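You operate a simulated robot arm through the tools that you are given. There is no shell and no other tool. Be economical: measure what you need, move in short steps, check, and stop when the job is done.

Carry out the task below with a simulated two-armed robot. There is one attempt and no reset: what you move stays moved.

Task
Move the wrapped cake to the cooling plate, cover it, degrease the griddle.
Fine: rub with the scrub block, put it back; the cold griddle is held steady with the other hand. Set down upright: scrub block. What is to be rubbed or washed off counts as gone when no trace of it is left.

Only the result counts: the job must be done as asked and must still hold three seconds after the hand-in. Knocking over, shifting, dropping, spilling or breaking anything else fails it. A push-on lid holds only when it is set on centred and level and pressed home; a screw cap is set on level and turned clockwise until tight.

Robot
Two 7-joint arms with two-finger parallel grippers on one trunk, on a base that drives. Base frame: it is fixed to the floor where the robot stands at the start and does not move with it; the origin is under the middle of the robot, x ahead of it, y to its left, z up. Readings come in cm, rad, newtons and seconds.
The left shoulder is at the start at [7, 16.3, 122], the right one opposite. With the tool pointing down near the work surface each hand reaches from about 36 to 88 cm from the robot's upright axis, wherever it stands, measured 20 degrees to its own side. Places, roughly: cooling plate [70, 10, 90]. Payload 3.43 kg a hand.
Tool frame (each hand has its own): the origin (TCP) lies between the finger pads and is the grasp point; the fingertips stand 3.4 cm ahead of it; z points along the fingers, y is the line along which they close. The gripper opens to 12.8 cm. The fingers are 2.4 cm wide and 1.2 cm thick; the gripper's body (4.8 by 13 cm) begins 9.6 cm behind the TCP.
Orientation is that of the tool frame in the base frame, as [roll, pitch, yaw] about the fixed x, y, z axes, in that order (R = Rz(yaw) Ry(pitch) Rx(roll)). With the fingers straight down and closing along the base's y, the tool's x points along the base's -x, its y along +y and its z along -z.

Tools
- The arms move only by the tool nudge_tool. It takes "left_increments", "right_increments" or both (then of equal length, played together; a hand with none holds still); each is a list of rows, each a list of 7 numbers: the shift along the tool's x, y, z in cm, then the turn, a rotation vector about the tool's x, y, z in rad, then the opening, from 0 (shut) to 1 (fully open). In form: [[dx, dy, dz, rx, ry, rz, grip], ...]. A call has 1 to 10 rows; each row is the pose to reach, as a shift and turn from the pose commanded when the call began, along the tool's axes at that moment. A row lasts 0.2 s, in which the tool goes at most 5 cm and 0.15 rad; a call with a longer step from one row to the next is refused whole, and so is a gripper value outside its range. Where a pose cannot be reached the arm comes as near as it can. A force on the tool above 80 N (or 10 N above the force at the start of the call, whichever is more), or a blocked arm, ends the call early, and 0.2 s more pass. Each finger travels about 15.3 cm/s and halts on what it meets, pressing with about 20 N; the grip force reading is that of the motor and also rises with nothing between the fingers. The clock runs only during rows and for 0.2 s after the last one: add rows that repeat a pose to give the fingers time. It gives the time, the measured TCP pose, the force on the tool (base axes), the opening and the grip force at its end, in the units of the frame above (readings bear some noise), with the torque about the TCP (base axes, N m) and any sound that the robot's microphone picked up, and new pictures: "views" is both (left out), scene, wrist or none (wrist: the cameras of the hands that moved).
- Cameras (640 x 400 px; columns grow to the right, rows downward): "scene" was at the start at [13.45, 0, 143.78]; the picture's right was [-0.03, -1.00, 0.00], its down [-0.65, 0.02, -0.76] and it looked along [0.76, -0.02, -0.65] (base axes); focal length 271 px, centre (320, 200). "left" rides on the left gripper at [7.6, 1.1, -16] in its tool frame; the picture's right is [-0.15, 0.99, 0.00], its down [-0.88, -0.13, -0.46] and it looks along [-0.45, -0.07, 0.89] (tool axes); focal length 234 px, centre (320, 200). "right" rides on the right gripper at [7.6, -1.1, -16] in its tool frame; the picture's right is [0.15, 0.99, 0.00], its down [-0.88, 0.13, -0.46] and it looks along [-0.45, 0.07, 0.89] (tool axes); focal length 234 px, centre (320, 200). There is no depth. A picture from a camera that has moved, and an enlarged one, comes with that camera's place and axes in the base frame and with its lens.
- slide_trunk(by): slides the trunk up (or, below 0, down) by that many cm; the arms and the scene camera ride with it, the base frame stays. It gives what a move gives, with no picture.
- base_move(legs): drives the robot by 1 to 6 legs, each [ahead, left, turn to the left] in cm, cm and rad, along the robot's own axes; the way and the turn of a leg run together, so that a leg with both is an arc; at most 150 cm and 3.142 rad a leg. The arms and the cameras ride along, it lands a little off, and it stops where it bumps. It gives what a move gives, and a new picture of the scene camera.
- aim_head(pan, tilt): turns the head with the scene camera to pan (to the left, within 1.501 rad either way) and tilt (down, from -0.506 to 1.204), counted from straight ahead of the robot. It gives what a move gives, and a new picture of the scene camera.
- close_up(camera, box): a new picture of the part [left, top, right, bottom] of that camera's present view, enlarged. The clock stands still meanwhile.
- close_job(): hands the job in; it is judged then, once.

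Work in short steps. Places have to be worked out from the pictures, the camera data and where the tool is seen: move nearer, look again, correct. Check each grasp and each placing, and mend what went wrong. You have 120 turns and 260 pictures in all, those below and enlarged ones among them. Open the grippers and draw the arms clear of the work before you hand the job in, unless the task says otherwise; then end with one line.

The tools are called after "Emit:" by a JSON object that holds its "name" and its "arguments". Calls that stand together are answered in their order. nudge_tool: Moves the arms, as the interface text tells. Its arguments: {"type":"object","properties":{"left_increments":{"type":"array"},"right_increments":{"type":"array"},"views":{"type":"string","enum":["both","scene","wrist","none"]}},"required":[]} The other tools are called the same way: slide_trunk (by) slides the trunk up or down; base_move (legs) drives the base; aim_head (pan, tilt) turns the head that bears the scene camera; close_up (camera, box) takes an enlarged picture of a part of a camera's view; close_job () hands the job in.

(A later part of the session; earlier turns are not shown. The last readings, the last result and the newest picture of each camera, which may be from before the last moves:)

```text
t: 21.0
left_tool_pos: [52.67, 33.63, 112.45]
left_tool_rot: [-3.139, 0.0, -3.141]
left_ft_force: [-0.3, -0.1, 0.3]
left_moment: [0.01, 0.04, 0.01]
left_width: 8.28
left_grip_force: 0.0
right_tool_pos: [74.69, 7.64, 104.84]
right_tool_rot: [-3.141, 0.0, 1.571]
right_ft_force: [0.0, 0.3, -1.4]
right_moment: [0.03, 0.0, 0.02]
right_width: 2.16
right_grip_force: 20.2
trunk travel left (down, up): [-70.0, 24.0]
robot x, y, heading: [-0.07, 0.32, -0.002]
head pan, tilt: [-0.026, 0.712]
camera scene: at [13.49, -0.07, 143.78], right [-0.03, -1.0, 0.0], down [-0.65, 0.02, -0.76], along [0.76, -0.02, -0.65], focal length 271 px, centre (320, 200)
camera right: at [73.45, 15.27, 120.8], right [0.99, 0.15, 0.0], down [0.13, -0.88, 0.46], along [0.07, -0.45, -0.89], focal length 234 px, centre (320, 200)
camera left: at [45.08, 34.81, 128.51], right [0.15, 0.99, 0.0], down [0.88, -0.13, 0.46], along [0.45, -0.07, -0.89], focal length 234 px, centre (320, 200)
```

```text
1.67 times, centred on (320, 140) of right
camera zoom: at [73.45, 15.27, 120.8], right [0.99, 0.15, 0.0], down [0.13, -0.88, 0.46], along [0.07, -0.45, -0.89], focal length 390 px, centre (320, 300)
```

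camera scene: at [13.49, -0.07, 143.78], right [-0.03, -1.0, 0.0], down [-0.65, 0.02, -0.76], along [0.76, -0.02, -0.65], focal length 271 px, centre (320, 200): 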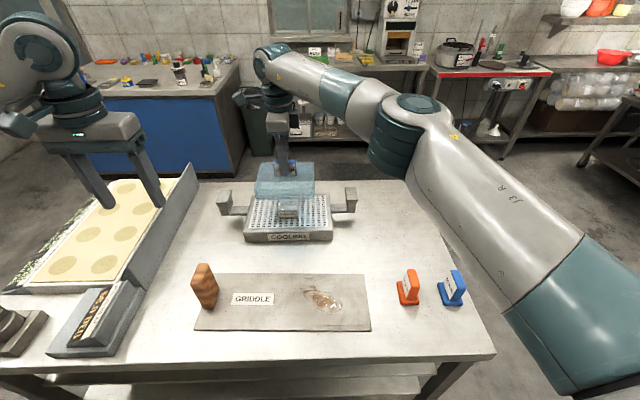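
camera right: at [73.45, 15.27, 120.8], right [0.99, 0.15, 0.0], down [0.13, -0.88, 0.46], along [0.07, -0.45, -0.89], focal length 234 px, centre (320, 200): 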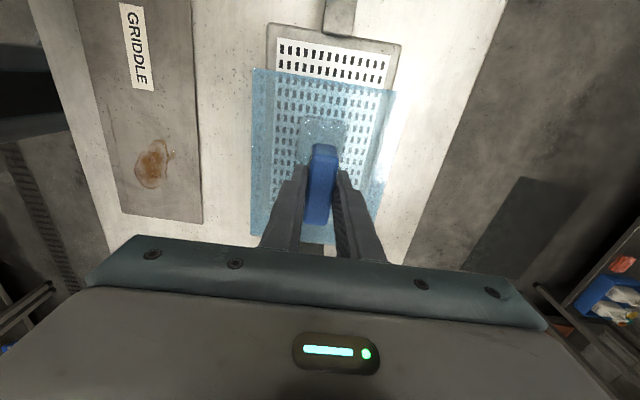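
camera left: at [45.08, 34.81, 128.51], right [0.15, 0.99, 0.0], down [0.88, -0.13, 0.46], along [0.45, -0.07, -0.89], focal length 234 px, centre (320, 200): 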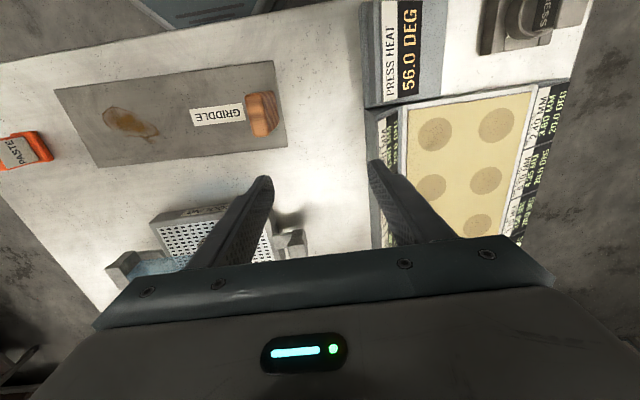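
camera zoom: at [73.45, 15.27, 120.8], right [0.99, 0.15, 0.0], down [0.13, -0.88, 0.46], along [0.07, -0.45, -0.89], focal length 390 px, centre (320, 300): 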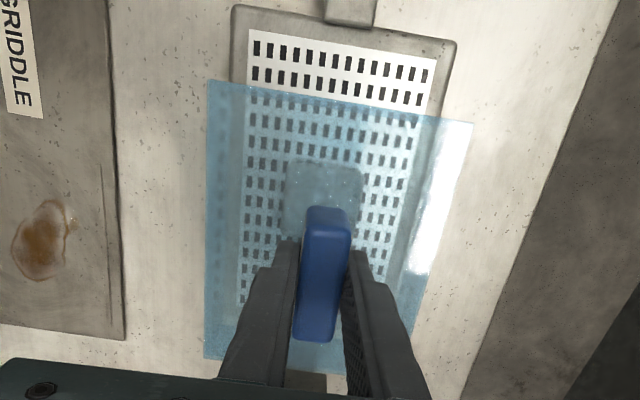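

Cover is over plate and cake, square. I lower it to just above contact (expected at z ≈ 94.6).

Emit:
{"name": "nudge_tool", "arguments": {"right_increments": [[0, 0, 3, 0, 0, 0, 0.1], [0, 0, 6, 0, 0, 0, 0.1], [0, 0, 8.5, 0, 0, 0, 0.1], [0, 0, 9.3, 0, 0, 0, 0.1], [0, 0, 9.3, 0, 0, 0, 0.1]], "views": "none"}}

Emit:
{"name": "close_up", "arguments": {"camera": "scene", "box": [210, 150, 370, 250]}}

Emit:
{"name": "close_up", "arguments": {"camera": "right", "box": [180, 20, 460, 260]}}

```text
t: 22.2
left_tool_pos: [52.63, 33.8, 112.55]
left_tool_rot: [-3.139, -0.001, -3.139]
left_ft_force: [-0.3, 0.3, 0.1]
left_moment: [0.0, -0.02, 0.02]
left_width: 8.31
left_grip_force: 0.1
right_tool_pos: [74.56, 7.66, 95.6]
right_tool_rot: [3.141, 0.001, 1.57]
right_ft_force: [0.3, 0.5, -0.7]
right_moment: [0.03, -0.02, 0.0]
right_width: 2.15
right_grip_force: 20.4
trunk travel left (down, up): [-70.0, 24.0]
robot x, y, heading: [0.29, -0.21, -0.001]
head pan, tilt: [-0.026, 0.712]
```

```text
4.00 times, centred on (290, 200) of scene
camera zoom: at [13.45, 0.03, 143.78], right [-0.03, -1.0, 0.0], down [-0.65, 0.02, -0.76], along [0.76, -0.02, -0.65], focal length 1084 px, centre (440, 200)
```

zoom: 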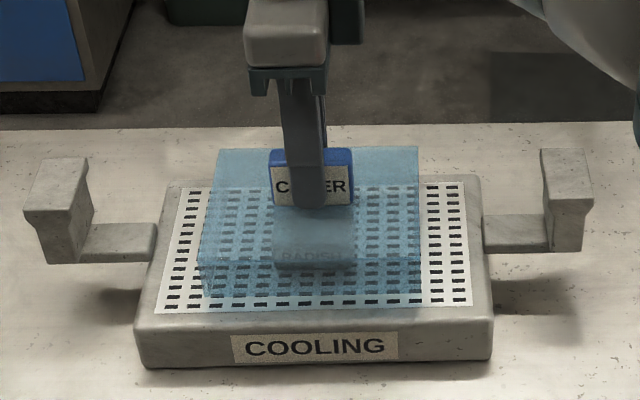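

```text
1.67 times, centred on (320, 140) of right
camera zoom: at [73.41, 15.33, 111.62], right [0.99, 0.15, 0.0], down [0.13, -0.88, 0.46], along [0.07, -0.45, -0.89], focal length 390 px, centre (320, 300)
```

zoom: 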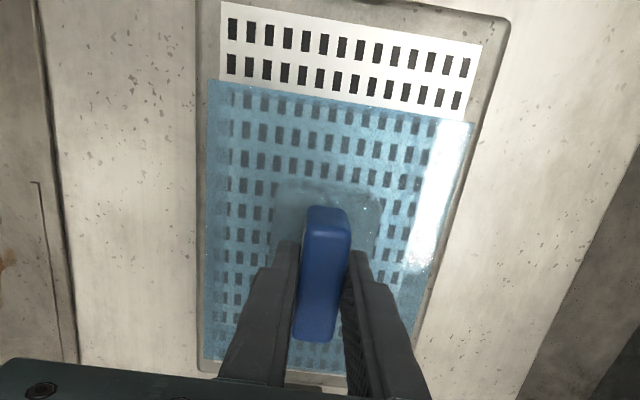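

Well centred. Lowering in small steps to contact.

Emit:
{"name": "nudge_tool", "arguments": {"right_increments": [[0, 0, 0.3, 0, 0, 0, 0.1], [0, 0, 0.6, 0, 0, 0, 0.1], [0, 0, 0.6, 0, 0, 0, 0.1]], "views": "none"}}

```text
t: 23.0
left_tool_pos: [52.74, 33.75, 112.5]
left_tool_rot: [-3.141, 0.0, -3.141]
left_ft_force: [0.5, -0.1, 0.7]
left_moment: [0.01, 0.02, 0.0]
left_width: 8.3
left_grip_force: 0.1
right_tool_pos: [74.57, 7.83, 95.04]
right_tool_rot: [-3.14, 0.001, 1.571]
right_ft_force: [0.0, -0.1, -1.2]
right_moment: [0.0, 0.03, -0.01]
right_width: 2.15
right_grip_force: 20.0
trunk travel left (down, up): [-70.0, 24.0]
robot x, y, heading: [-0.15, 0.27, -0.002]
head pan, tilt: [-0.026, 0.712]
```

Emit:
{"name": "nudge_tool", "arguments": {"right_increments": [[0, 0, 0.3, 0, 0, 0, 0.1], [0, 0, 0.3, 0, 0, 0, 0.1]], "views": "none"}}

```text
t: 23.6
left_tool_pos: [52.69, 33.8, 112.55]
left_tool_rot: [-3.14, -0.002, -3.14]
left_ft_force: [-0.3, 0.7, -0.5]
left_moment: [-0.02, 0.04, 0.01]
left_width: 8.32
left_grip_force: 0.0
right_tool_pos: [74.57, 7.7, 94.64]
right_tool_rot: [-3.141, -0.001, 1.57]
right_ft_force: [-0.2, 0.3, -1.6]
right_moment: [-0.03, 0.01, 0.0]
right_width: 2.16
right_grip_force: 19.9
trunk travel left (down, up): [-70.0, 24.0]
robot x, y, heading: [0.01, 0.15, 0.002]
head pan, tilt: [-0.026, 0.712]
```

No contact yet; another step.

Emit:
{"name": "nudge_tool", "arguments": {"right_increments": [[0, 0, 0.3, 0, 0, 0, 0.1], [0, 0, 0.3, 0, 0, 0, 0.1]], "views": "none"}}

Emit:
{"name": "close_up", "arguments": {"camera": "scene", "box": [240, 180, 340, 250]}}

```text
t: 24.2
left_tool_pos: [52.65, 33.74, 112.61]
left_tool_rot: [-3.141, 0.001, -3.141]
left_ft_force: [0.1, 0.4, 0.1]
left_moment: [-0.02, 0.0, -0.01]
left_width: 8.34
left_grip_force: 0.0
right_tool_pos: [74.54, 7.7, 94.67]
right_tool_rot: [3.139, 0.001, 1.572]
right_ft_force: [2.6, -0.3, 10.4]
right_moment: [-0.35, 0.12, 0.02]
right_width: 2.14
right_grip_force: 19.6
trunk travel left (down, up): [-70.0, 24.0]
robot x, y, heading: [-0.14, 0.35, 0.004]
head pan, tilt: [-0.026, 0.712]
```

```text
5.71 times, centred on (290, 215) of scene
camera zoom: at [13.35, 0.01, 143.81], right [-0.03, -1.0, 0.0], down [-0.65, 0.02, -0.76], along [0.76, -0.02, -0.65], focal length 1548 px, centre (491, 114)
```

zoom: 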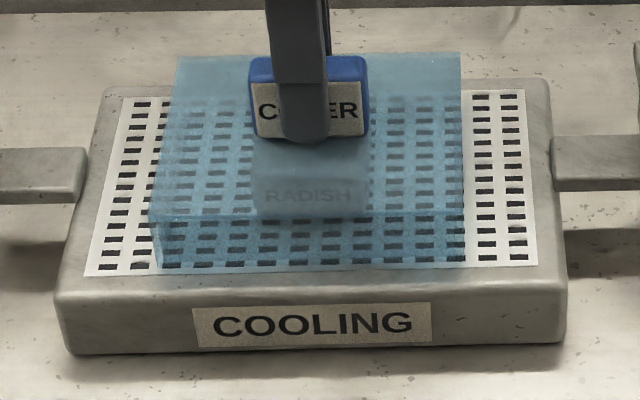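

Contact at 10 N at the height where the rim sits on the plate. I release and rise straight up.

Emit:
{"name": "nudge_tool", "arguments": {"right_increments": [[0, 0, -0.1, 0, 0, 0, 0.25], [0, 0, -0.1, 0, 0, 0, 0.45], [0, 0, -0.1, 0, 0, 0, 0.5], [0, 0, -2, 0, 0, 0, 0.5], [0, 0, -6, 0, 0, 0, 0.5], [0, 0, -11, 0, 0, 0, 0.5], [0, 0, -15, 0, 0, 0, 0.5]], "views": "both"}}

Emit:
{"name": "close_up", "arguments": {"camera": "scene", "box": [240, 180, 340, 250]}}

```text
t: 25.8
left_tool_pos: [52.56, 33.65, 112.6]
left_tool_rot: [-3.141, 0.001, -3.14]
left_ft_force: [-0.4, -0.6, 0.6]
left_moment: [-0.02, 0.0, 0.0]
left_width: 8.31
left_grip_force: 0.0
right_tool_pos: [74.62, 7.68, 109.53]
right_tool_rot: [3.141, 0.0, 1.574]
right_ft_force: [-0.4, 0.9, 0.1]
right_moment: [0.04, -0.01, -0.02]
right_width: 6.39
right_grip_force: 0.0
trunk travel left (down, up): [-70.0, 24.0]
robot x, y, heading: [0.07, 0.11, 0.0]
head pan, tilt: [-0.026, 0.712]
camera scene: at [13.34, 0.03, 143.79], right [-0.03, -1.0, 0.0], down [-0.65, 0.02, -0.76], along [0.76, -0.02, -0.65], focal length 271 px, centre (320, 200)
camera right: at [73.37, 15.29, 125.49], right [0.99, 0.15, 0.0], down [0.13, -0.88, 0.46], along [0.07, -0.45, -0.89], focal length 234 px, centre (320, 200)
```

scene: 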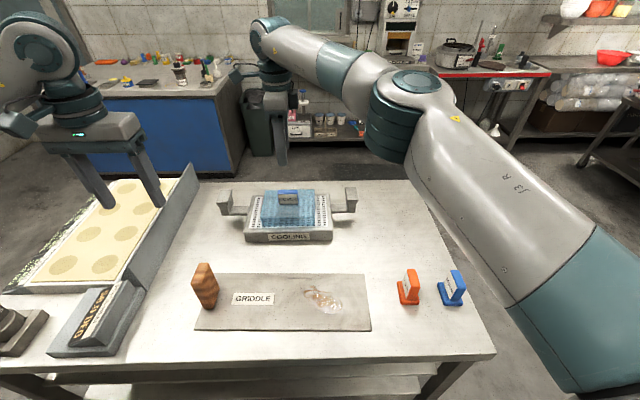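
right: 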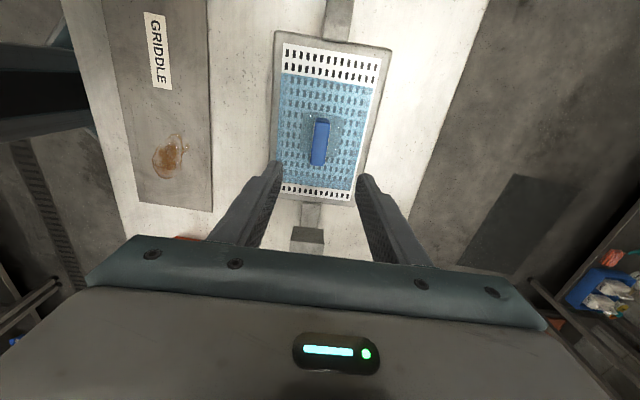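

```text
5.71 times, centred on (290, 215) of scene
camera zoom: at [13.34, 0.03, 143.79], right [-0.03, -1.0, 0.0], down [-0.65, 0.02, -0.76], along [0.76, -0.02, -0.65], focal length 1548 px, centre (491, 114)
```

zoom: 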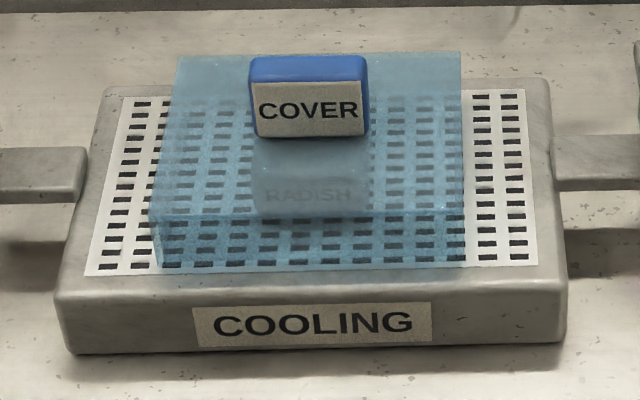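

Cover sits square over the cake. Now the right hand turns back and goes over to the scrub block, at about [47, −32.5].

Emit:
{"name": "nudge_tool", "arguments": {"right_increments": [[-4, -2.7, 0, 0, 0, -0.15, 0.6], [-8, -5.4, 0, 0, 0, -0.3, 0.6], [-12, -8.1, 0, 0, 0, -0.45, 0.6], [-16, -10.8, 0, 0, 0, -0.6, 0.6], [-20, -13.5, 0, 0, 0, -0.75, 0.6], [-24, -16.2, 0, 0, 0, -0.9, 0.6], [-28, -18.9, 0, 0, 0, -1.05, 0.6], [-32, -21.6, 0, 0, 0, -1.2, 0.6], [-36, -24.3, 0, 0, 0, -1.35, 0.6], [-40, -27, 0, 0, 0, -1.5, 0.6]], "views": "both"}}

Emit:
{"name": "close_up", "arguments": {"camera": "scene", "box": [380, 250, 480, 320]}}

```text
t: 28.0
left_tool_pos: [52.46, 33.6, 112.65]
left_tool_rot: [3.14, 0.003, -3.14]
left_ft_force: [0.5, 0.5, -0.6]
left_moment: [0.02, -0.02, -0.01]
left_width: 8.31
left_grip_force: 0.1
right_tool_pos: [47.22, -32.67, 109.42]
right_tool_rot: [3.14, 0.001, 3.074]
right_ft_force: [-0.9, 0.1, 0.0]
right_moment: [0.05, -0.02, 0.01]
right_width: 7.68
right_grip_force: 0.0
trunk travel left (down, up): [-70.0, 24.0]
robot x, y, heading: [-0.03, -0.1, 0.001]
head pan, tilt: [-0.026, 0.712]
camera scene: at [13.26, -0.21, 143.81], right [-0.03, -1.0, 0.0], down [-0.65, 0.02, -0.76], along [0.76, -0.02, -0.65], focal length 271 px, centre (320, 200)
camera right: at [39.53, -33.26, 125.39], right [-0.08, 1.0, 0.0], down [0.89, 0.07, 0.46], along [0.46, 0.04, -0.89], focal length 234 px, centre (320, 200)
```

scene: 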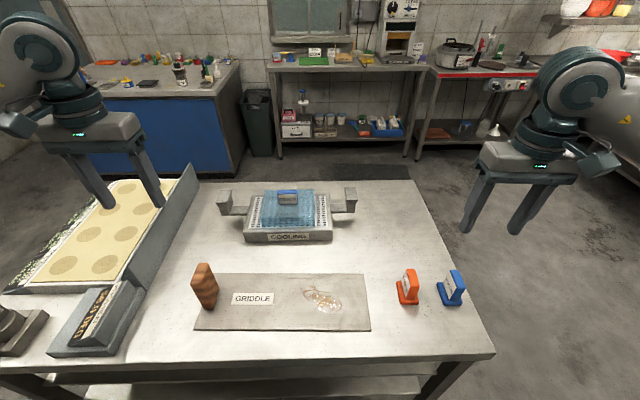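
right: 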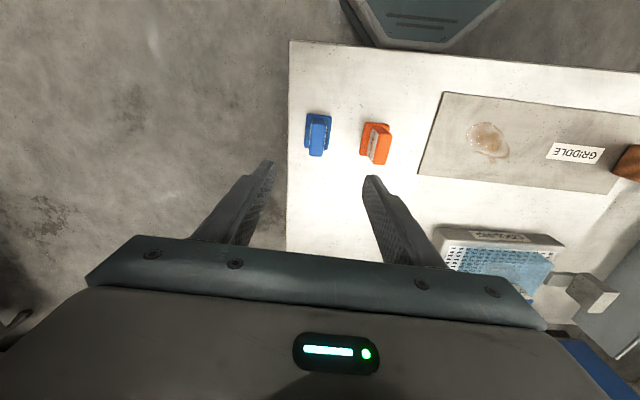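

```text
5.71 times, centred on (430, 285) of scene
camera zoom: at [13.26, -0.21, 143.81], right [-0.03, -1.0, 0.0], down [-0.65, 0.02, -0.76], along [0.76, -0.02, -0.65], focal length 1548 px, centre (-309, -286)
```

zoom: 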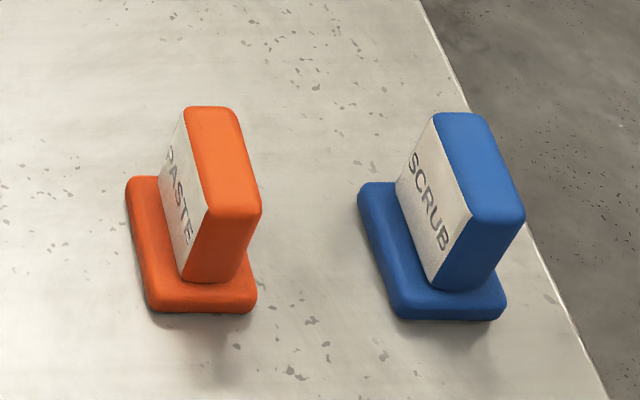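

I take a closer look at the scrub block from the wrist.

Emit:
{"name": "close_up", "arguments": {"camera": "right", "box": [280, 90, 400, 180]}}

```text
4.44 times, centred on (340, 135) of right
camera zoom: at [39.53, -33.26, 125.39], right [-0.08, 1.0, 0.0], down [0.89, 0.07, 0.46], along [0.46, 0.04, -0.89], focal length 1041 px, centre (231, 489)
```

zoom: 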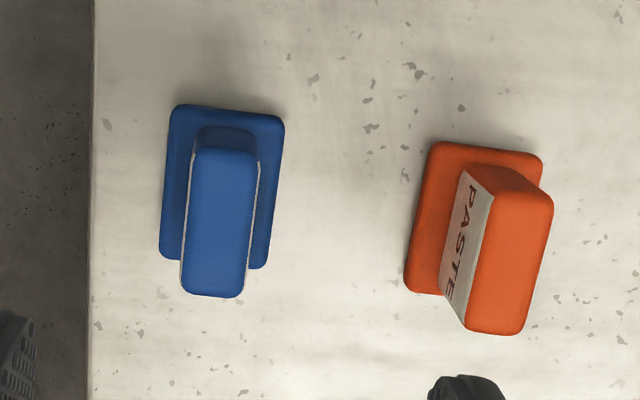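

Scrub block: centre [48.1, −32.9], handle along x, 2.1 cm thick, top ≈ 89. I lower to z ≈ 92.5 straddling it and check.

Emit:
{"name": "nudge_tool", "arguments": {"right_increments": [[-0.4, -0.1, 4, 0, 0, -0.05, 0.5], [-0.9, -0.2, 8, 0, 0, -0.05, 0.5], [-0.9, -0.2, 12, 0, 0, -0.05, 0.5], [-0.9, -0.2, 15, 0, 0, -0.05, 0.5], [-0.9, -0.2, 16.9, 0, 0, -0.05, 0.5], [-0.9, -0.2, 16.9, 0, 0, -0.05, 0.5]], "views": "wrist"}}

Emit:
{"name": "close_up", "arguments": {"camera": "scene", "box": [380, 230, 500, 320]}}

```text
t: 29.4
left_tool_pos: [52.66, 33.72, 112.49]
left_tool_rot: [3.141, -0.001, -3.139]
left_ft_force: [-0.9, -0.2, -0.3]
left_moment: [-0.01, 0.0, 0.0]
left_width: 8.32
left_grip_force: 0.0
right_tool_pos: [48.51, -32.74, 92.7]
right_tool_rot: [-3.141, 0.001, 3.123]
right_ft_force: [0.7, -0.7, -0.3]
right_moment: [-0.03, -0.02, -0.01]
right_width: 6.4
right_grip_force: 0.1
trunk travel left (down, up): [-70.0, 24.0]
robot x, y, heading: [0.22, -0.04, 0.001]
head pan, tilt: [-0.026, 0.712]
camera right: at [40.91, -33.66, 108.64], right [-0.13, 0.99, 0.0], down [0.88, 0.11, 0.46], along [0.45, 0.06, -0.89], focal length 234 px, centre (320, 200)
```

right: 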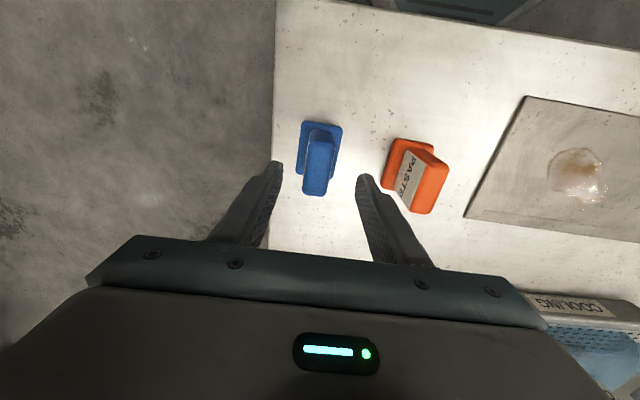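

```text
4.44 times, centred on (440, 275) of scene
camera zoom: at [13.44, 0.02, 143.78], right [-0.03, -1.0, 0.0], down [-0.65, 0.02, -0.76], along [0.76, -0.02, -0.65], focal length 1204 px, centre (-213, -133)
```

zoom: 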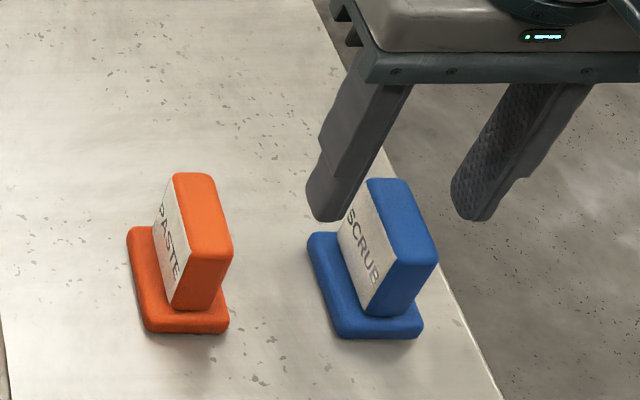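

Fingers straddle the handle. I shift 0.6 cm toward the robot, lower to z ≈ 87.8 and close.

Emit:
{"name": "nudge_tool", "arguments": {"right_increments": [[0.6, -0.05, 2.5, 0, 0, 0, 0.5], [0.6, -0.05, 4.9, 0, 0, 0, 0.5], [0.6, -0.05, 4.9, 0, 0, 0, 0.5], [0.6, -0.05, 4.9, 0, 0, 0, 0.3], [0.6, -0.05, 4.9, 0, 0, 0, 0.1], [0.6, -0.05, 4.9, 0, 0, 0, 0.1]], "views": "wrist"}}

Emit:
{"name": "close_up", "arguments": {"camera": "scene", "box": [380, 230, 500, 320]}}

```text
t: 30.8
left_tool_pos: [52.68, 33.71, 112.48]
left_tool_rot: [-3.141, -0.001, -3.14]
left_ft_force: [0.8, 0.0, -0.3]
left_moment: [0.01, -0.04, 0.01]
left_width: 8.33
left_grip_force: 0.1
right_tool_pos: [48.23, -32.63, 87.77]
right_tool_rot: [-3.141, -0.001, 3.121]
right_ft_force: [0.5, -0.1, 1.0]
right_moment: [0.02, -0.07, -0.08]
right_width: 2.38
right_grip_force: 20.2
trunk travel left (down, up): [-70.0, 24.0]
robot x, y, heading: [0.08, -0.1, 0.004]
head pan, tilt: [-0.026, 0.712]
camera right: at [40.5, -33.41, 103.72], right [-0.13, 0.99, 0.0], down [0.88, 0.11, 0.46], along [0.45, 0.06, -0.89], focal length 234 px, centre (320, 200)
```

right: 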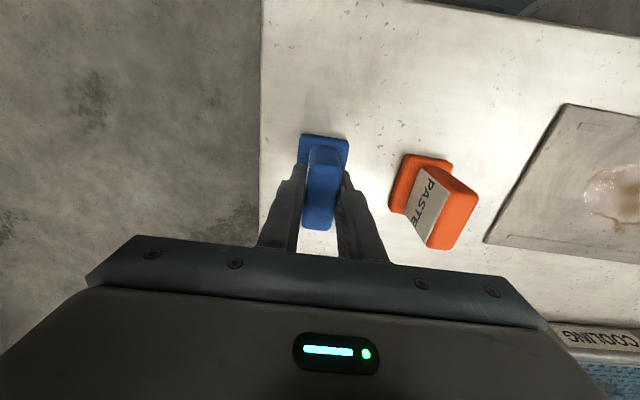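

```text
4.44 times, centred on (440, 275) of scene
camera zoom: at [13.44, 0.0, 143.78], right [-0.03, -1.0, 0.0], down [-0.65, 0.02, -0.76], along [0.76, -0.02, -0.65], focal length 1204 px, centre (-213, -133)
```

zoom: 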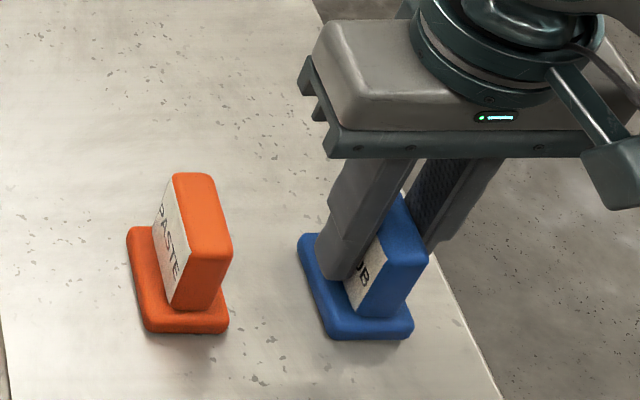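

Scrub block held (2.38 cm). I lift it clear and bring the left hand nearer the griddle's wooden handle.

Emit:
{"name": "nudge_tool", "arguments": {"left_increments": [[1, -1.5, 0, 0, 0, 0, 0.65], [2, -3, 0, 0, 0, 0, 0.65], [3.5, -5, 1, 0, 0, 0, 0.65], [5, -7, 3, 0, 0, 0, 0.65], [5, -8, 5, 0, 0, 0, 0.65], [5, -8, 5, 0, 0, 0, 0.65]], "right_increments": [[0, 0, -2, 0, 0, 0, 0.1], [0, 0, -5, 0, 0, 0, 0.1], [0, 0, -8, 0, 0, 0, 0.1], [0, 0, -11, 0, 0, 0, 0.1], [0, 0, -14, 0, 0, 0, 0.1], [0, 0, -14, 0, 0, 0, 0.1]], "views": "both"}}

Emit:
{"name": "close_up", "arguments": {"camera": "left", "box": [220, 60, 420, 220]}}

Emit:
{"name": "close_up", "arguments": {"camera": "scene", "box": [180, 240, 280, 320]}}

```text
t: 32.2
left_tool_pos: [47.76, 25.58, 107.4]
left_tool_rot: [-3.141, 0.0, -3.139]
left_ft_force: [0.3, -0.2, 1.0]
left_moment: [0.01, -0.01, 0.03]
left_width: 8.32
left_grip_force: 0.2
right_tool_pos: [47.79, -32.53, 101.4]
right_tool_rot: [3.141, -0.002, 3.12]
right_ft_force: [1.2, 0.4, -1.7]
right_moment: [0.01, -0.01, 0.0]
right_width: 2.35
right_grip_force: 19.9
trunk travel left (down, up): [-70.0, 24.0]
robot x, y, heading: [-0.41, 0.41, -0.001]
head pan, tilt: [-0.026, 0.712]
camera scene: at [13.42, -0.03, 143.79], right [-0.03, -1.0, 0.0], down [-0.65, 0.02, -0.76], along [0.76, -0.02, -0.65], focal length 271 px, centre (320, 200)
camera right: at [39.99, -33.57, 117.43], right [-0.13, 0.99, 0.0], down [0.88, 0.11, 0.46], along [0.45, 0.06, -0.89], focal length 234 px, centre (320, 200)
camera left: at [40.11, 26.7, 123.42], right [0.14, 0.99, 0.0], down [0.88, -0.13, 0.46], along [0.45, -0.07, -0.89], focal length 234 px, centre (320, 200)
```

scene: 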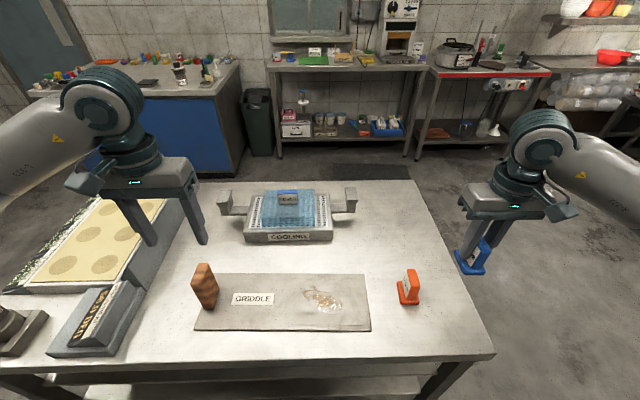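
right: 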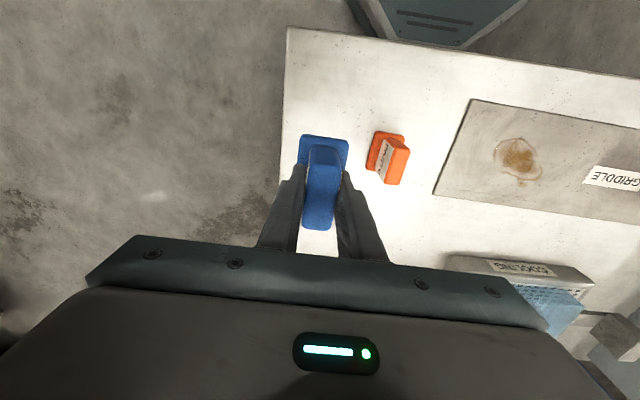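
left: 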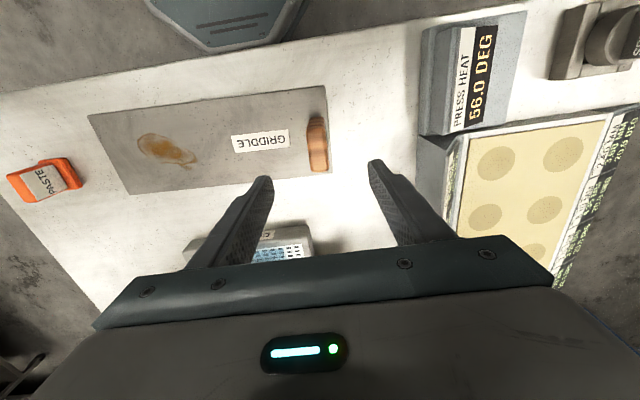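

```text
2.50 times, centred on (320, 140) of left
camera zoom: at [40.11, 26.7, 123.42], right [0.14, 0.99, 0.0], down [0.88, -0.13, 0.46], along [0.45, -0.07, -0.89], focal length 585 px, centre (320, 350)
```

zoom: 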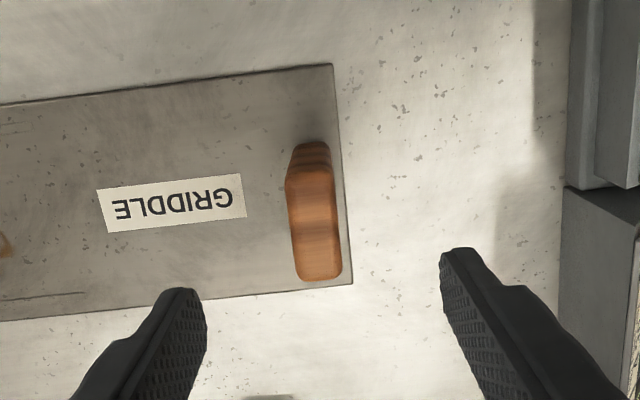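

```text
5.00 times, centred on (230, 280) of scene
camera zoom: at [13.42, -0.03, 143.79], right [-0.03, -1.0, 0.0], down [-0.65, 0.02, -0.76], along [0.76, -0.02, -0.65], focal length 1355 px, centre (770, -200)
```

zoom: 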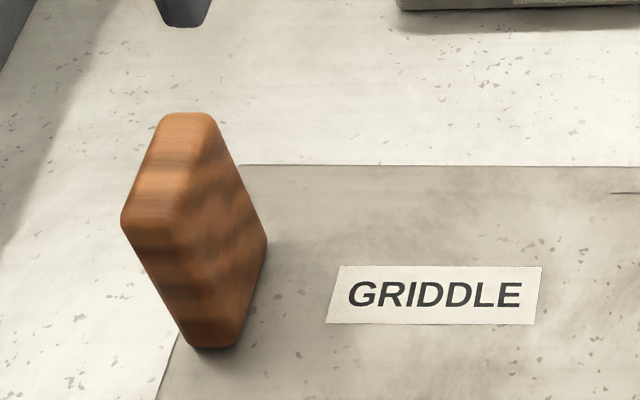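

Wooden handle: x 45.5–51, y ≈ 25.2, top ≈ 93. I lower the left hand around it to z ≈ 90 and close.

Emit:
{"name": "nudge_tool", "arguments": {"left_increments": [[-0.5, -0.4, 4, 0, 0, 0, 0.65], [-0.5, -0.4, 8, 0, 0, 0, 0.65], [-0.5, -0.4, 12, 0, 0, 0, 0.65], [-0.5, -0.4, 16, 0, 0, 0, 0.65], [-0.5, -0.4, 17.2, 0, 0, 0, 0.65], [-0.5, -0.4, 17.2, 0, 0, 0, 0.65]], "views": "wrist"}}

Emit:
{"name": "close_up", "arguments": {"camera": "scene", "box": [160, 200, 380, 340]}}

```text
t: 33.6
left_tool_pos: [47.98, 25.28, 90.29]
left_tool_rot: [3.141, 0.0, -3.14]
left_ft_force: [-0.8, -0.4, 0.4]
left_moment: [-0.02, 0.01, -0.03]
left_width: 8.3
left_grip_force: 0.0
right_tool_pos: [47.68, -32.68, 101.35]
right_tool_rot: [-3.141, 0.001, 3.12]
right_ft_force: [-0.4, 0.3, -0.5]
right_moment: [0.03, 0.01, 0.0]
right_width: 2.35
right_grip_force: 20.4
trunk travel left (down, up): [-70.0, 24.0]
robot x, y, heading: [0.1, 0.1, -0.001]
head pan, tilt: [-0.026, 0.712]
camera left: at [40.47, 26.49, 106.23], right [0.15, 0.99, 0.0], down [0.88, -0.13, 0.46], along [0.45, -0.07, -0.89], focal length 234 px, centre (320, 200)
```

left: 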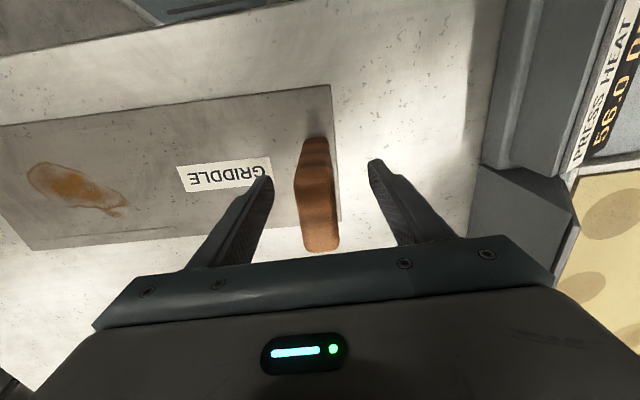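

```text
2.86 times, centred on (270, 270) of scene
camera zoom: at [13.46, 0.0, 143.78], right [-0.03, -1.0, 0.0], down [-0.65, 0.02, -0.76], along [0.76, -0.02, -0.65], focal length 774 px, centre (463, 0)
```

zoom: 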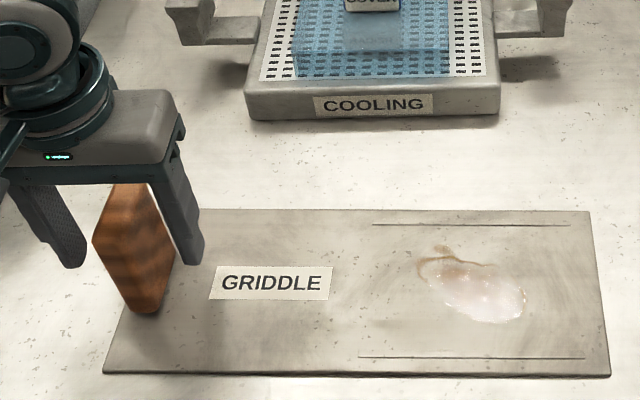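

Well centred; closing the left hand on the handle.

Emit:
{"name": "nudge_tool", "arguments": {"left_increments": [[0, 0, 0, 0, 0, 0, 0.5], [0, 0, 0, 0, 0, 0, 0.35], [0, 0, 0, 0, 0, 0, 0.2], [0, 0, 0, 0, 0, 0, 0.1], [0, 0, 0, 0, 0, 0, 0.1]], "views": "wrist"}}

Emit:
{"name": "close_up", "arguments": {"camera": "scene", "box": [160, 200, 380, 340]}}

```text
t: 34.8
left_tool_pos: [48.06, 25.26, 90.33]
left_tool_rot: [-3.141, -0.001, -3.141]
left_ft_force: [-0.5, 0.0, 0.5]
left_moment: [0.03, 0.05, -0.31]
left_width: 2.66
left_grip_force: 19.8
right_tool_pos: [47.68, -32.69, 101.41]
right_tool_rot: [3.141, 0.0, 3.121]
right_ft_force: [-0.3, 0.2, -1.1]
right_moment: [0.01, 0.01, -0.04]
right_width: 2.37
right_grip_force: 20.5
trunk travel left (down, up): [-70.0, 24.0]
robot x, y, heading: [-0.08, -0.06, 0.0]
head pan, tilt: [-0.026, 0.712]
camera left: at [40.46, 26.47, 106.28], right [0.15, 0.99, 0.0], down [0.88, -0.13, 0.46], along [0.45, -0.07, -0.89], focal length 234 px, centre (320, 200)
```

left: 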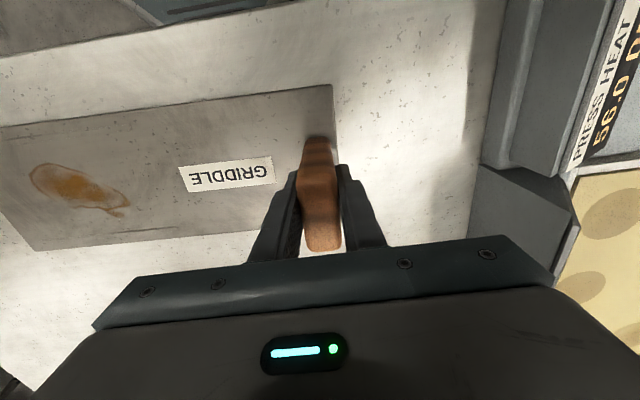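

```text
2.86 times, centred on (270, 270) of scene
camera zoom: at [13.46, -0.02, 143.78], right [-0.03, -1.0, 0.0], down [-0.65, 0.02, -0.76], along [0.76, -0.02, -0.65], focal length 774 px, centre (463, 0)
```

zoom: 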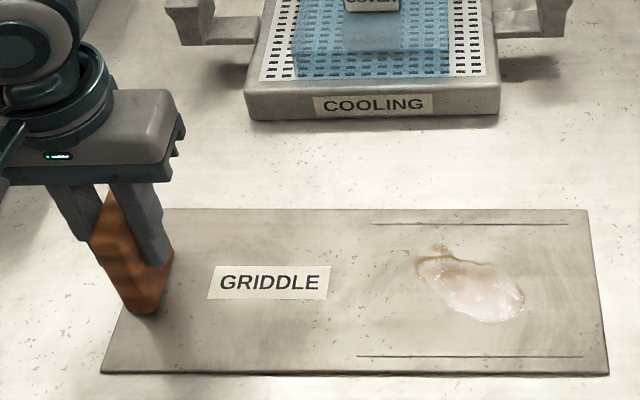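

Griddle is held. Grease spans about x 44–51.5, y −6–3.5. I carry the scrub block over it, clear of the paste block, and lower to z ≈ 92.

Emit:
{"name": "nudge_tool", "arguments": {"left_increments": [[0, 0, 0, 0, 0, 0, 0.1], [0, 0, 0, 0, 0, 0, 0.1], [0, 0, 0, 0, 0, 0, 0.1], [0, 0, 0, 0, 0, 0, 0.1], [0, 0, 0, 0, 0, 0, 0.1], [0, 0, 0, 0, 0, 0, 0.1], [0, 0, 0, 0, 0, 0, 0.1], [0, 0, 0, 0, 0, 0, 0.1], [0, 0, 0, 0, 0, 0, 0.1]], "right_increments": [[0, 4, 0, 0, 0, 0, 0.1], [0, 8.5, 0, 0, 0, 0, 0.1], [0, 13, 0, 0, 0, 0, 0.1], [0, 17.5, 0, 0, 0, 0, 0.1], [0, 22, 0, 0, 0, 0, 0.1], [0, 25, 0, 0, 0, 0, 0.1], [0, 25, 4.5, 0, 0, 0, 0.1], [0, 25, 9, 0, 0, 0, 0.1], [0, 25, 9, 0, 0, 0, 0.1]], "views": "both"}}

Emit:
{"name": "close_up", "arguments": {"camera": "scene", "box": [260, 230, 380, 340]}}

```text
t: 36.8
left_tool_pos: [48.11, 25.35, 90.29]
left_tool_rot: [3.141, 0.001, -3.139]
left_ft_force: [-0.2, -1.0, 0.0]
left_moment: [0.18, -0.45, -0.25]
left_width: 2.58
left_grip_force: 19.7
right_tool_pos: [48.4, -7.73, 92.9]
right_tool_rot: [-3.14, 0.002, 3.121]
right_ft_force: [-0.5, 0.7, -0.9]
right_moment: [0.01, -0.02, 0.0]
right_width: 2.37
right_grip_force: 19.3
trunk travel left (down, up): [-70.0, 24.0]
robot x, y, heading: [0.2, -0.09, -0.004]
head pan, tilt: [-0.026, 0.712]
camera scene: at [13.44, -0.02, 143.78], right [-0.03, -1.0, 0.0], down [-0.65, 0.02, -0.76], along [0.76, -0.02, -0.65], focal length 271 px, centre (320, 200)
camera right: at [40.76, -8.52, 108.9], right [-0.13, 0.99, 0.0], down [0.88, 0.11, 0.46], along [0.45, 0.06, -0.89], focal length 234 px, centre (320, 200)
camera left: at [40.46, 26.46, 106.27], right [0.15, 0.99, 0.0], down [0.88, -0.13, 0.46], along [0.45, -0.07, -0.89], focal length 234 px, centre (320, 200)
```

scene: 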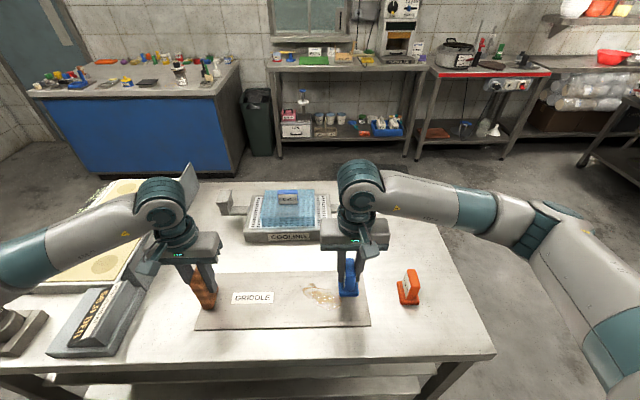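
right: 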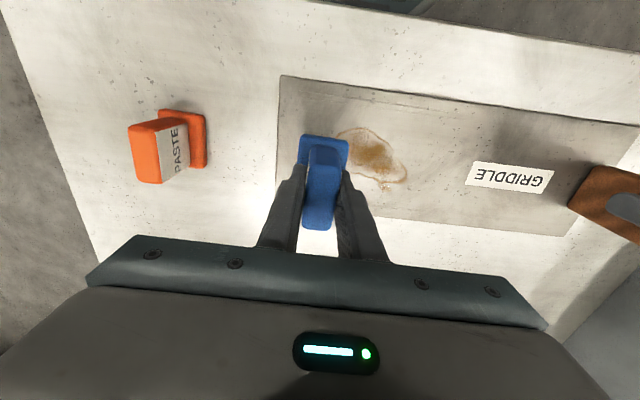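
left: 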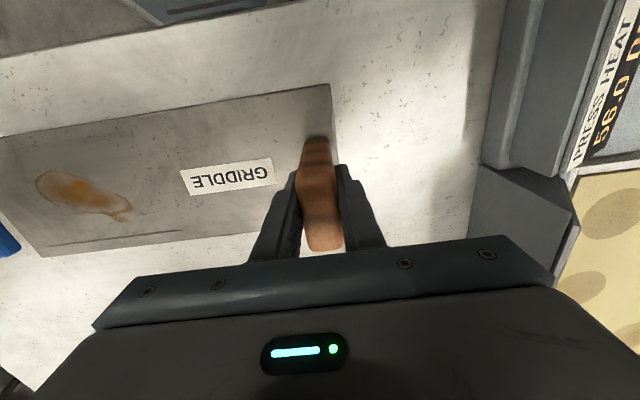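

```text
3.64 times, centred on (320, 285) of scene
camera zoom: at [13.44, -0.02, 143.78], right [-0.03, -1.0, 0.0], down [-0.65, 0.02, -0.76], along [0.76, -0.02, -0.65], focal length 985 px, centre (320, -109)
```

zoom: 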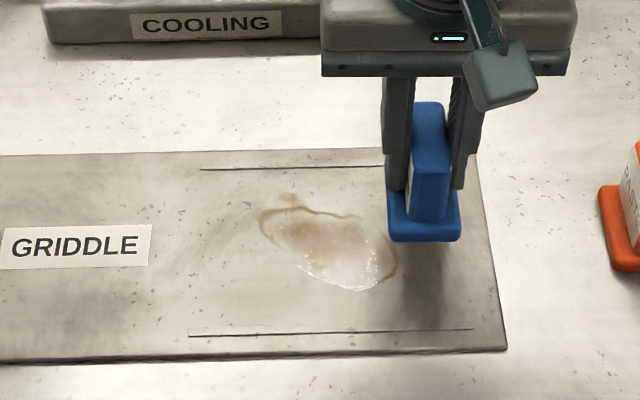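

The block is at the grease's right edge. I lower to just above contact, then seek contact gently.

Emit:
{"name": "nudge_tool", "arguments": {"right_increments": [[0, 0, 2.5, 0, 0, 0, 0.1], [0, 0, 4, 0, 0, 0, 0.1], [0, 0, 4.3, 0, 0, 0, 0.1], [0, 0, 4.3, 0, 0, 0, 0.1]], "views": "none"}}

```text
t: 37.8
left_tool_pos: [48.08, 25.42, 90.21]
left_tool_rot: [-3.141, 0.0, -3.14]
left_ft_force: [-0.6, -2.3, 1.0]
left_moment: [0.11, -0.35, -0.11]
left_width: 2.57
left_grip_force: 19.7
right_tool_pos: [48.64, -7.65, 88.48]
right_tool_rot: [-3.141, 0.0, 3.121]
right_ft_force: [-0.3, 0.5, -1.2]
right_moment: [0.01, 0.01, -0.02]
right_width: 2.37
right_grip_force: 20.4
trunk travel left (down, up): [-70.0, 24.0]
robot x, y, heading: [-0.15, 0.11, 0.007]
head pan, tilt: [-0.026, 0.712]
```

Emit:
{"name": "nudge_tool", "arguments": {"right_increments": [[0, 0, 0.3, 0, 0, 0, 0.1], [0, 0, 0.3, 0, 0, 0, 0.1]], "views": "none"}}

```text
t: 38.4
left_tool_pos: [48.19, 25.31, 90.3]
left_tool_rot: [3.14, -0.001, -3.139]
left_ft_force: [-1.0, -1.0, 0.1]
left_moment: [0.15, -0.31, -0.13]
left_width: 2.58
left_grip_force: 20.3
right_tool_pos: [48.59, -7.65, 88.28]
right_tool_rot: [3.141, 0.0, 3.122]
right_ft_force: [1.9, 0.8, -1.6]
right_moment: [0.01, 0.03, 0.02]
right_width: 2.39
right_grip_force: 20.0
trunk travel left (down, up): [-70.0, 24.0]
robot x, y, heading: [-0.55, 0.0, 0.001]
head pan, tilt: [-0.026, 0.712]
```

Not touching yet; one more small step.

Emit:
{"name": "nudge_tool", "arguments": {"right_increments": [[0, 0, 0.25, 0, 0, 0, 0.1], [0, 0, 0.25, 0, 0, 0, 0.1]], "views": "none"}}

```text
t: 39.0
left_tool_pos: [47.94, 25.36, 90.35]
left_tool_rot: [3.141, -0.001, -3.14]
left_ft_force: [0.5, -1.1, -4.2]
left_moment: [0.45, 0.01, 0.35]
left_width: 2.6
left_grip_force: 19.9
right_tool_pos: [48.48, -7.7, 88.36]
right_tool_rot: [3.141, 0.004, 3.122]
right_ft_force: [0.6, -3.1, 29.7]
right_moment: [-0.14, 0.36, 0.09]
right_width: 2.4
right_grip_force: 20.6
trunk travel left (down, up): [-70.0, 24.0]
robot x, y, heading: [-0.35, -0.19, 0.001]
head pan, tilt: [-0.026, 0.712]
```

Contact (30 N). I ease off slightly and make a first stroke across the grease, watching forces.

Emit:
{"name": "nudge_tool", "arguments": {"right_increments": [[0, 0, -0.1, 0, 0, 0, 0.1], [0, 2, -0.1, 0, 0, 0, 0.1], [0, 4, -0.1, 0, 0, 0, 0.1], [0, 6, -0.1, 0, 0, 0, 0.1], [0, 8, -0.1, 0, 0, 0, 0.1], [0, 10, -0.1, 0, 0, 0, 0.1], [0, 12, -0.1, 0, 0, 0, 0.1], [0, 13, -0.1, 0, 0, 0, 0.1]], "views": "both"}}

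Emit:
{"name": "close_up", "arguments": {"camera": "scene", "box": [180, 230, 380, 340]}}

```text
t: 40.8
left_tool_pos: [48.07, 25.49, 90.22]
left_tool_rot: [-3.141, -0.001, -3.139]
left_ft_force: [0.7, 22.8, -7.2]
left_moment: [-0.25, 0.09, 0.09]
left_width: 2.6
left_grip_force: 20.4
right_tool_pos: [48.45, 5.53, 87.91]
right_tool_rot: [-3.14, 0.002, 3.124]
right_ft_force: [-2.3, -19.2, 28.5]
right_moment: [-0.51, -0.09, 0.01]
right_width: 2.38
right_grip_force: 19.7
trunk travel left (down, up): [-70.0, 24.0]
robot x, y, heading: [0.2, -0.23, 0.004]
head pan, tilt: [-0.026, 0.712]
camera scene: at [13.29, 0.13, 143.8], right [-0.03, -1.0, 0.0], down [-0.65, 0.02, -0.76], along [0.76, -0.02, -0.65], focal length 271 px, centre (320, 200)
camera right: at [40.81, 4.63, 103.94], right [-0.13, 0.99, 0.0], down [0.88, 0.11, 0.46], along [0.45, 0.06, -0.89], focal length 234 px, centre (320, 200)
```

scene: 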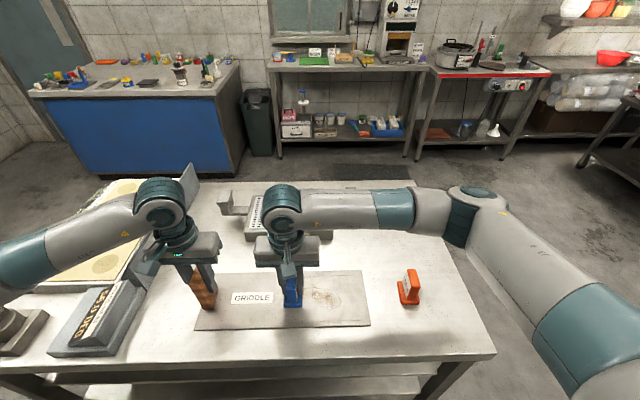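
right: 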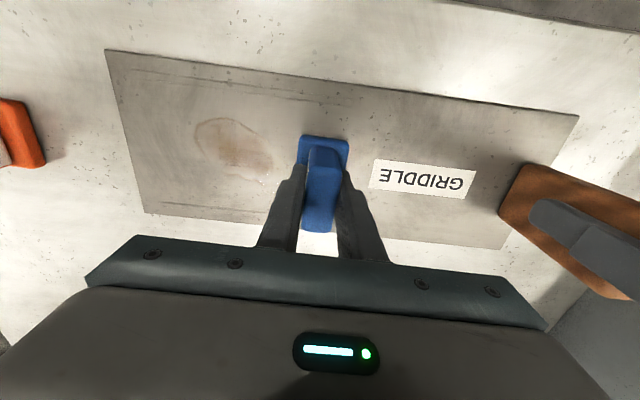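

```text
3.20 times, centred on (280, 285) of scene
camera zoom: at [13.29, 0.13, 143.8], right [-0.03, -1.0, 0.0], down [-0.65, 0.02, -0.76], along [0.76, -0.02, -0.65], focal length 867 px, centre (448, -72)
```

zoom: 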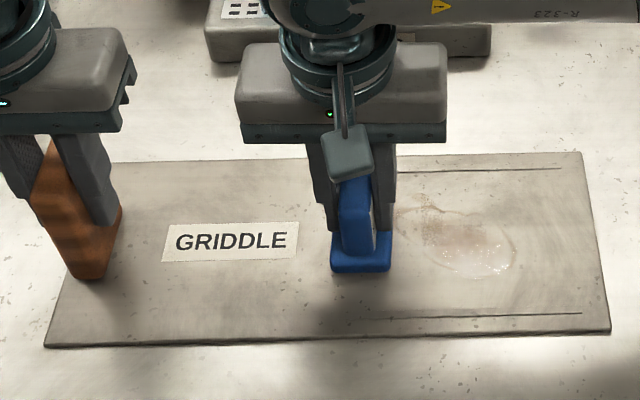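

The stain is fading under moderate pressure. I continue strokes with offsets toward and away from the robot.

Emit:
{"name": "nudge_tool", "arguments": {"right_increments": [[2, 0, -0.05, 0, 0, 0, 0.1], [2, -3, -0.05, 0, 0, 0, 0.1], [2, -6, -0.05, 0, 0, 0, 0.1], [2, -9.5, -0.05, 0, 0, 0, 0.1], [2, -13, -0.05, 0, 0, 0, 0.1], [0, -13, -0.05, 0, 0, 0, 0.1], [-2, -13, -0.05, 0, 0, 0, 0.1], [-2, -9, -0.05, 0, 0, 0, 0.1], [-2, -5, -0.05, 0, 0, 0, 0.1], [-2, -1, -0.05, 0, 0, 0, 0.1]], "views": "wrist"}}

Emit:
{"name": "close_up", "arguments": {"camera": "right", "box": [100, 60, 340, 230]}}

```text
t: 43.0
left_tool_pos: [48.12, 25.38, 90.26]
left_tool_rot: [-3.139, 0.004, 3.141]
left_ft_force: [2.2, -1.8, 6.4]
left_moment: [0.7, 0.26, 0.07]
left_width: 2.58
left_grip_force: 19.7
right_tool_pos: [50.38, 4.54, 88.22]
right_tool_rot: [3.14, -0.001, 3.119]
right_ft_force: [0.0, -0.1, -2.1]
right_moment: [0.01, -0.01, -0.02]
right_width: 2.33
right_grip_force: 20.1
trunk travel left (down, up): [-70.0, 24.0]
robot x, y, heading: [-0.1, 0.08, -0.001]
head pan, tilt: [-0.026, 0.712]
camera right: at [42.61, 3.74, 104.2], right [-0.13, 0.99, 0.0], down [0.88, 0.11, 0.46], along [0.45, 0.06, -0.89], focal length 234 px, centre (320, 200)
```

right: 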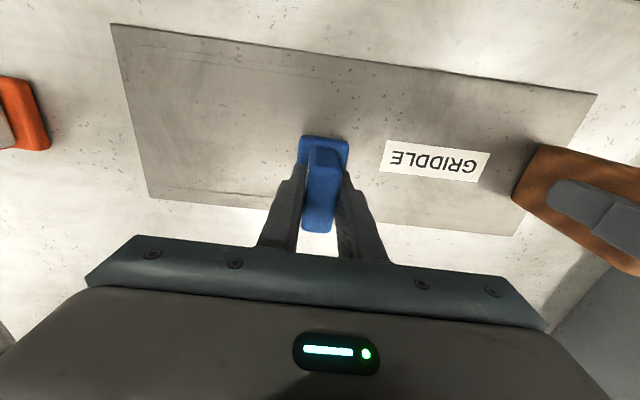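

```text
2.35 times, centred on (220, 145) of right
camera zoom: at [42.61, 3.74, 104.2], right [-0.13, 0.99, 0.0], down [0.88, 0.11, 0.46], along [0.45, 0.06, -0.89], focal length 551 px, centre (555, 329)
```

zoom: 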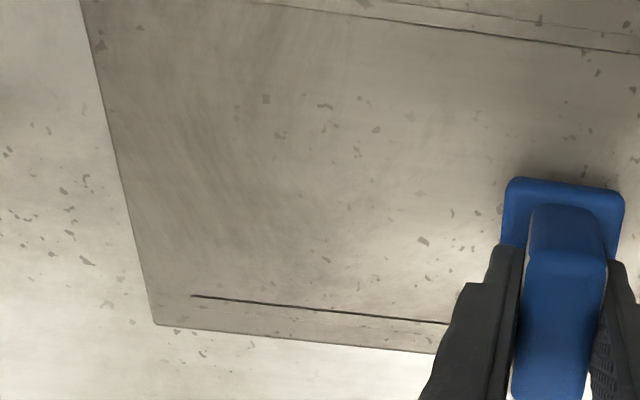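

It looks clean, though contact was light at the end. One more firm pass to make sure, then I'll inspect.

Emit:
{"name": "nudge_tool", "arguments": {"right_increments": [[0, 0, 0.15, 0, 0, 0, 0.1], [0, -3, 0.15, 0, 0, 0, 0.1], [0, -6, 0.15, 0, 0, 0, 0.1], [0, -9, 0.15, 0, 0, 0, 0.1], [0, -12, 0.15, 0, 0, 0, 0.1], [2, -12, 0.12, 0, 0, 0, 0.1], [4, -12, 0.1, 0, 0, 0, 0.1], [4, -8, 0.1, 0, 0, 0, 0.1], [4, -4, 0.1, 0, 0, 0, 0.1], [4, 0, 0.1, 0, 0, 0, 0.1]], "views": "none"}}

```text
t: 45.2
left_tool_pos: [48.0, 25.3, 90.25]
left_tool_rot: [-3.14, 0.001, 3.141]
left_ft_force: [-3.4, -2.1, 6.3]
left_moment: [0.66, 0.26, 0.12]
left_width: 2.57
left_grip_force: 19.6
right_tool_pos: [46.64, 4.57, 88.05]
right_tool_rot: [-3.14, 0.001, 3.12]
right_ft_force: [0.2, 0.6, -0.4]
right_moment: [0.01, 0.0, -0.02]
right_width: 2.37
right_grip_force: 20.0
trunk travel left (down, up): [-70.0, 24.0]
robot x, y, heading: [-0.62, 0.3, 0.004]
head pan, tilt: [-0.026, 0.712]
```

Contact was lost again; I press 0.2 cm lower and sweep back.

Emit:
{"name": "nudge_tool", "arguments": {"right_increments": [[0, 0, 0.2, 0, 0, 0, 0.1], [0, -2, 0.2, 0, 0, 0, 0.1], [0, -4, 0.2, 0, 0, 0, 0.1]], "views": "none"}}

```text
t: 46.0
left_tool_pos: [47.96, 25.29, 90.2]
left_tool_rot: [-3.14, -0.001, -3.139]
left_ft_force: [0.9, -13.0, -0.4]
left_moment: [1.08, 0.1, 0.17]
left_width: 2.59
left_grip_force: 19.9
right_tool_pos: [46.69, 0.55, 87.97]
right_tool_rot: [3.137, 0.004, 3.123]
right_ft_force: [0.9, 13.3, 21.1]
right_moment: [0.26, 0.22, -0.07]
right_width: 2.38
right_grip_force: 19.8
trunk travel left (down, up): [-70.0, 24.0]
robot x, y, heading: [0.42, -0.03, -0.004]
head pan, tilt: [-0.026, 0.712]
```

Good, 21 N. I keep this pressure for the remaining sweeps, then lift.

Emit:
{"name": "nudge_tool", "arguments": {"right_increments": [[0, -3, 0, 0, 0, 0, 0.1], [0, -6, -0.05, 0, 0, 0, 0.1], [0, -9, -0.05, 0, 0, 0, 0.1], [-2, -9, -0.05, 0, 0, 0, 0.1], [-4, -9, -0.05, 0, 0, 0, 0.1], [-4, -6, -0.05, 0, 0, 0, 0.1], [-4, -3, 0, 0, 0, 0, 0.1], [-4, 0, 0, 0, 0, 0, 0.1], [-4, 3.5, 0, 0, 0, 0, 0.1], [-4, 3.5, -3, 0, 0, 0, 0.1]], "views": "none"}}

```text
t: 48.2
left_tool_pos: [48.03, 25.29, 90.27]
left_tool_rot: [-3.141, 0.001, -3.14]
left_ft_force: [1.4, 3.5, 13.4]
left_moment: [0.07, -0.17, 0.45]
left_width: 2.73
left_grip_force: 20.0
right_tool_pos: [50.33, 3.78, 90.94]
right_tool_rot: [3.142, -0.001, 3.12]
right_ft_force: [0.3, 0.0, -0.3]
right_moment: [0.01, 0.0, 0.0]
right_width: 2.36
right_grip_force: 20.0
trunk travel left (down, up): [-70.0, 24.0]
robot x, y, heading: [0.05, -0.1, 0.002]
head pan, tilt: [-0.026, 0.712]
```

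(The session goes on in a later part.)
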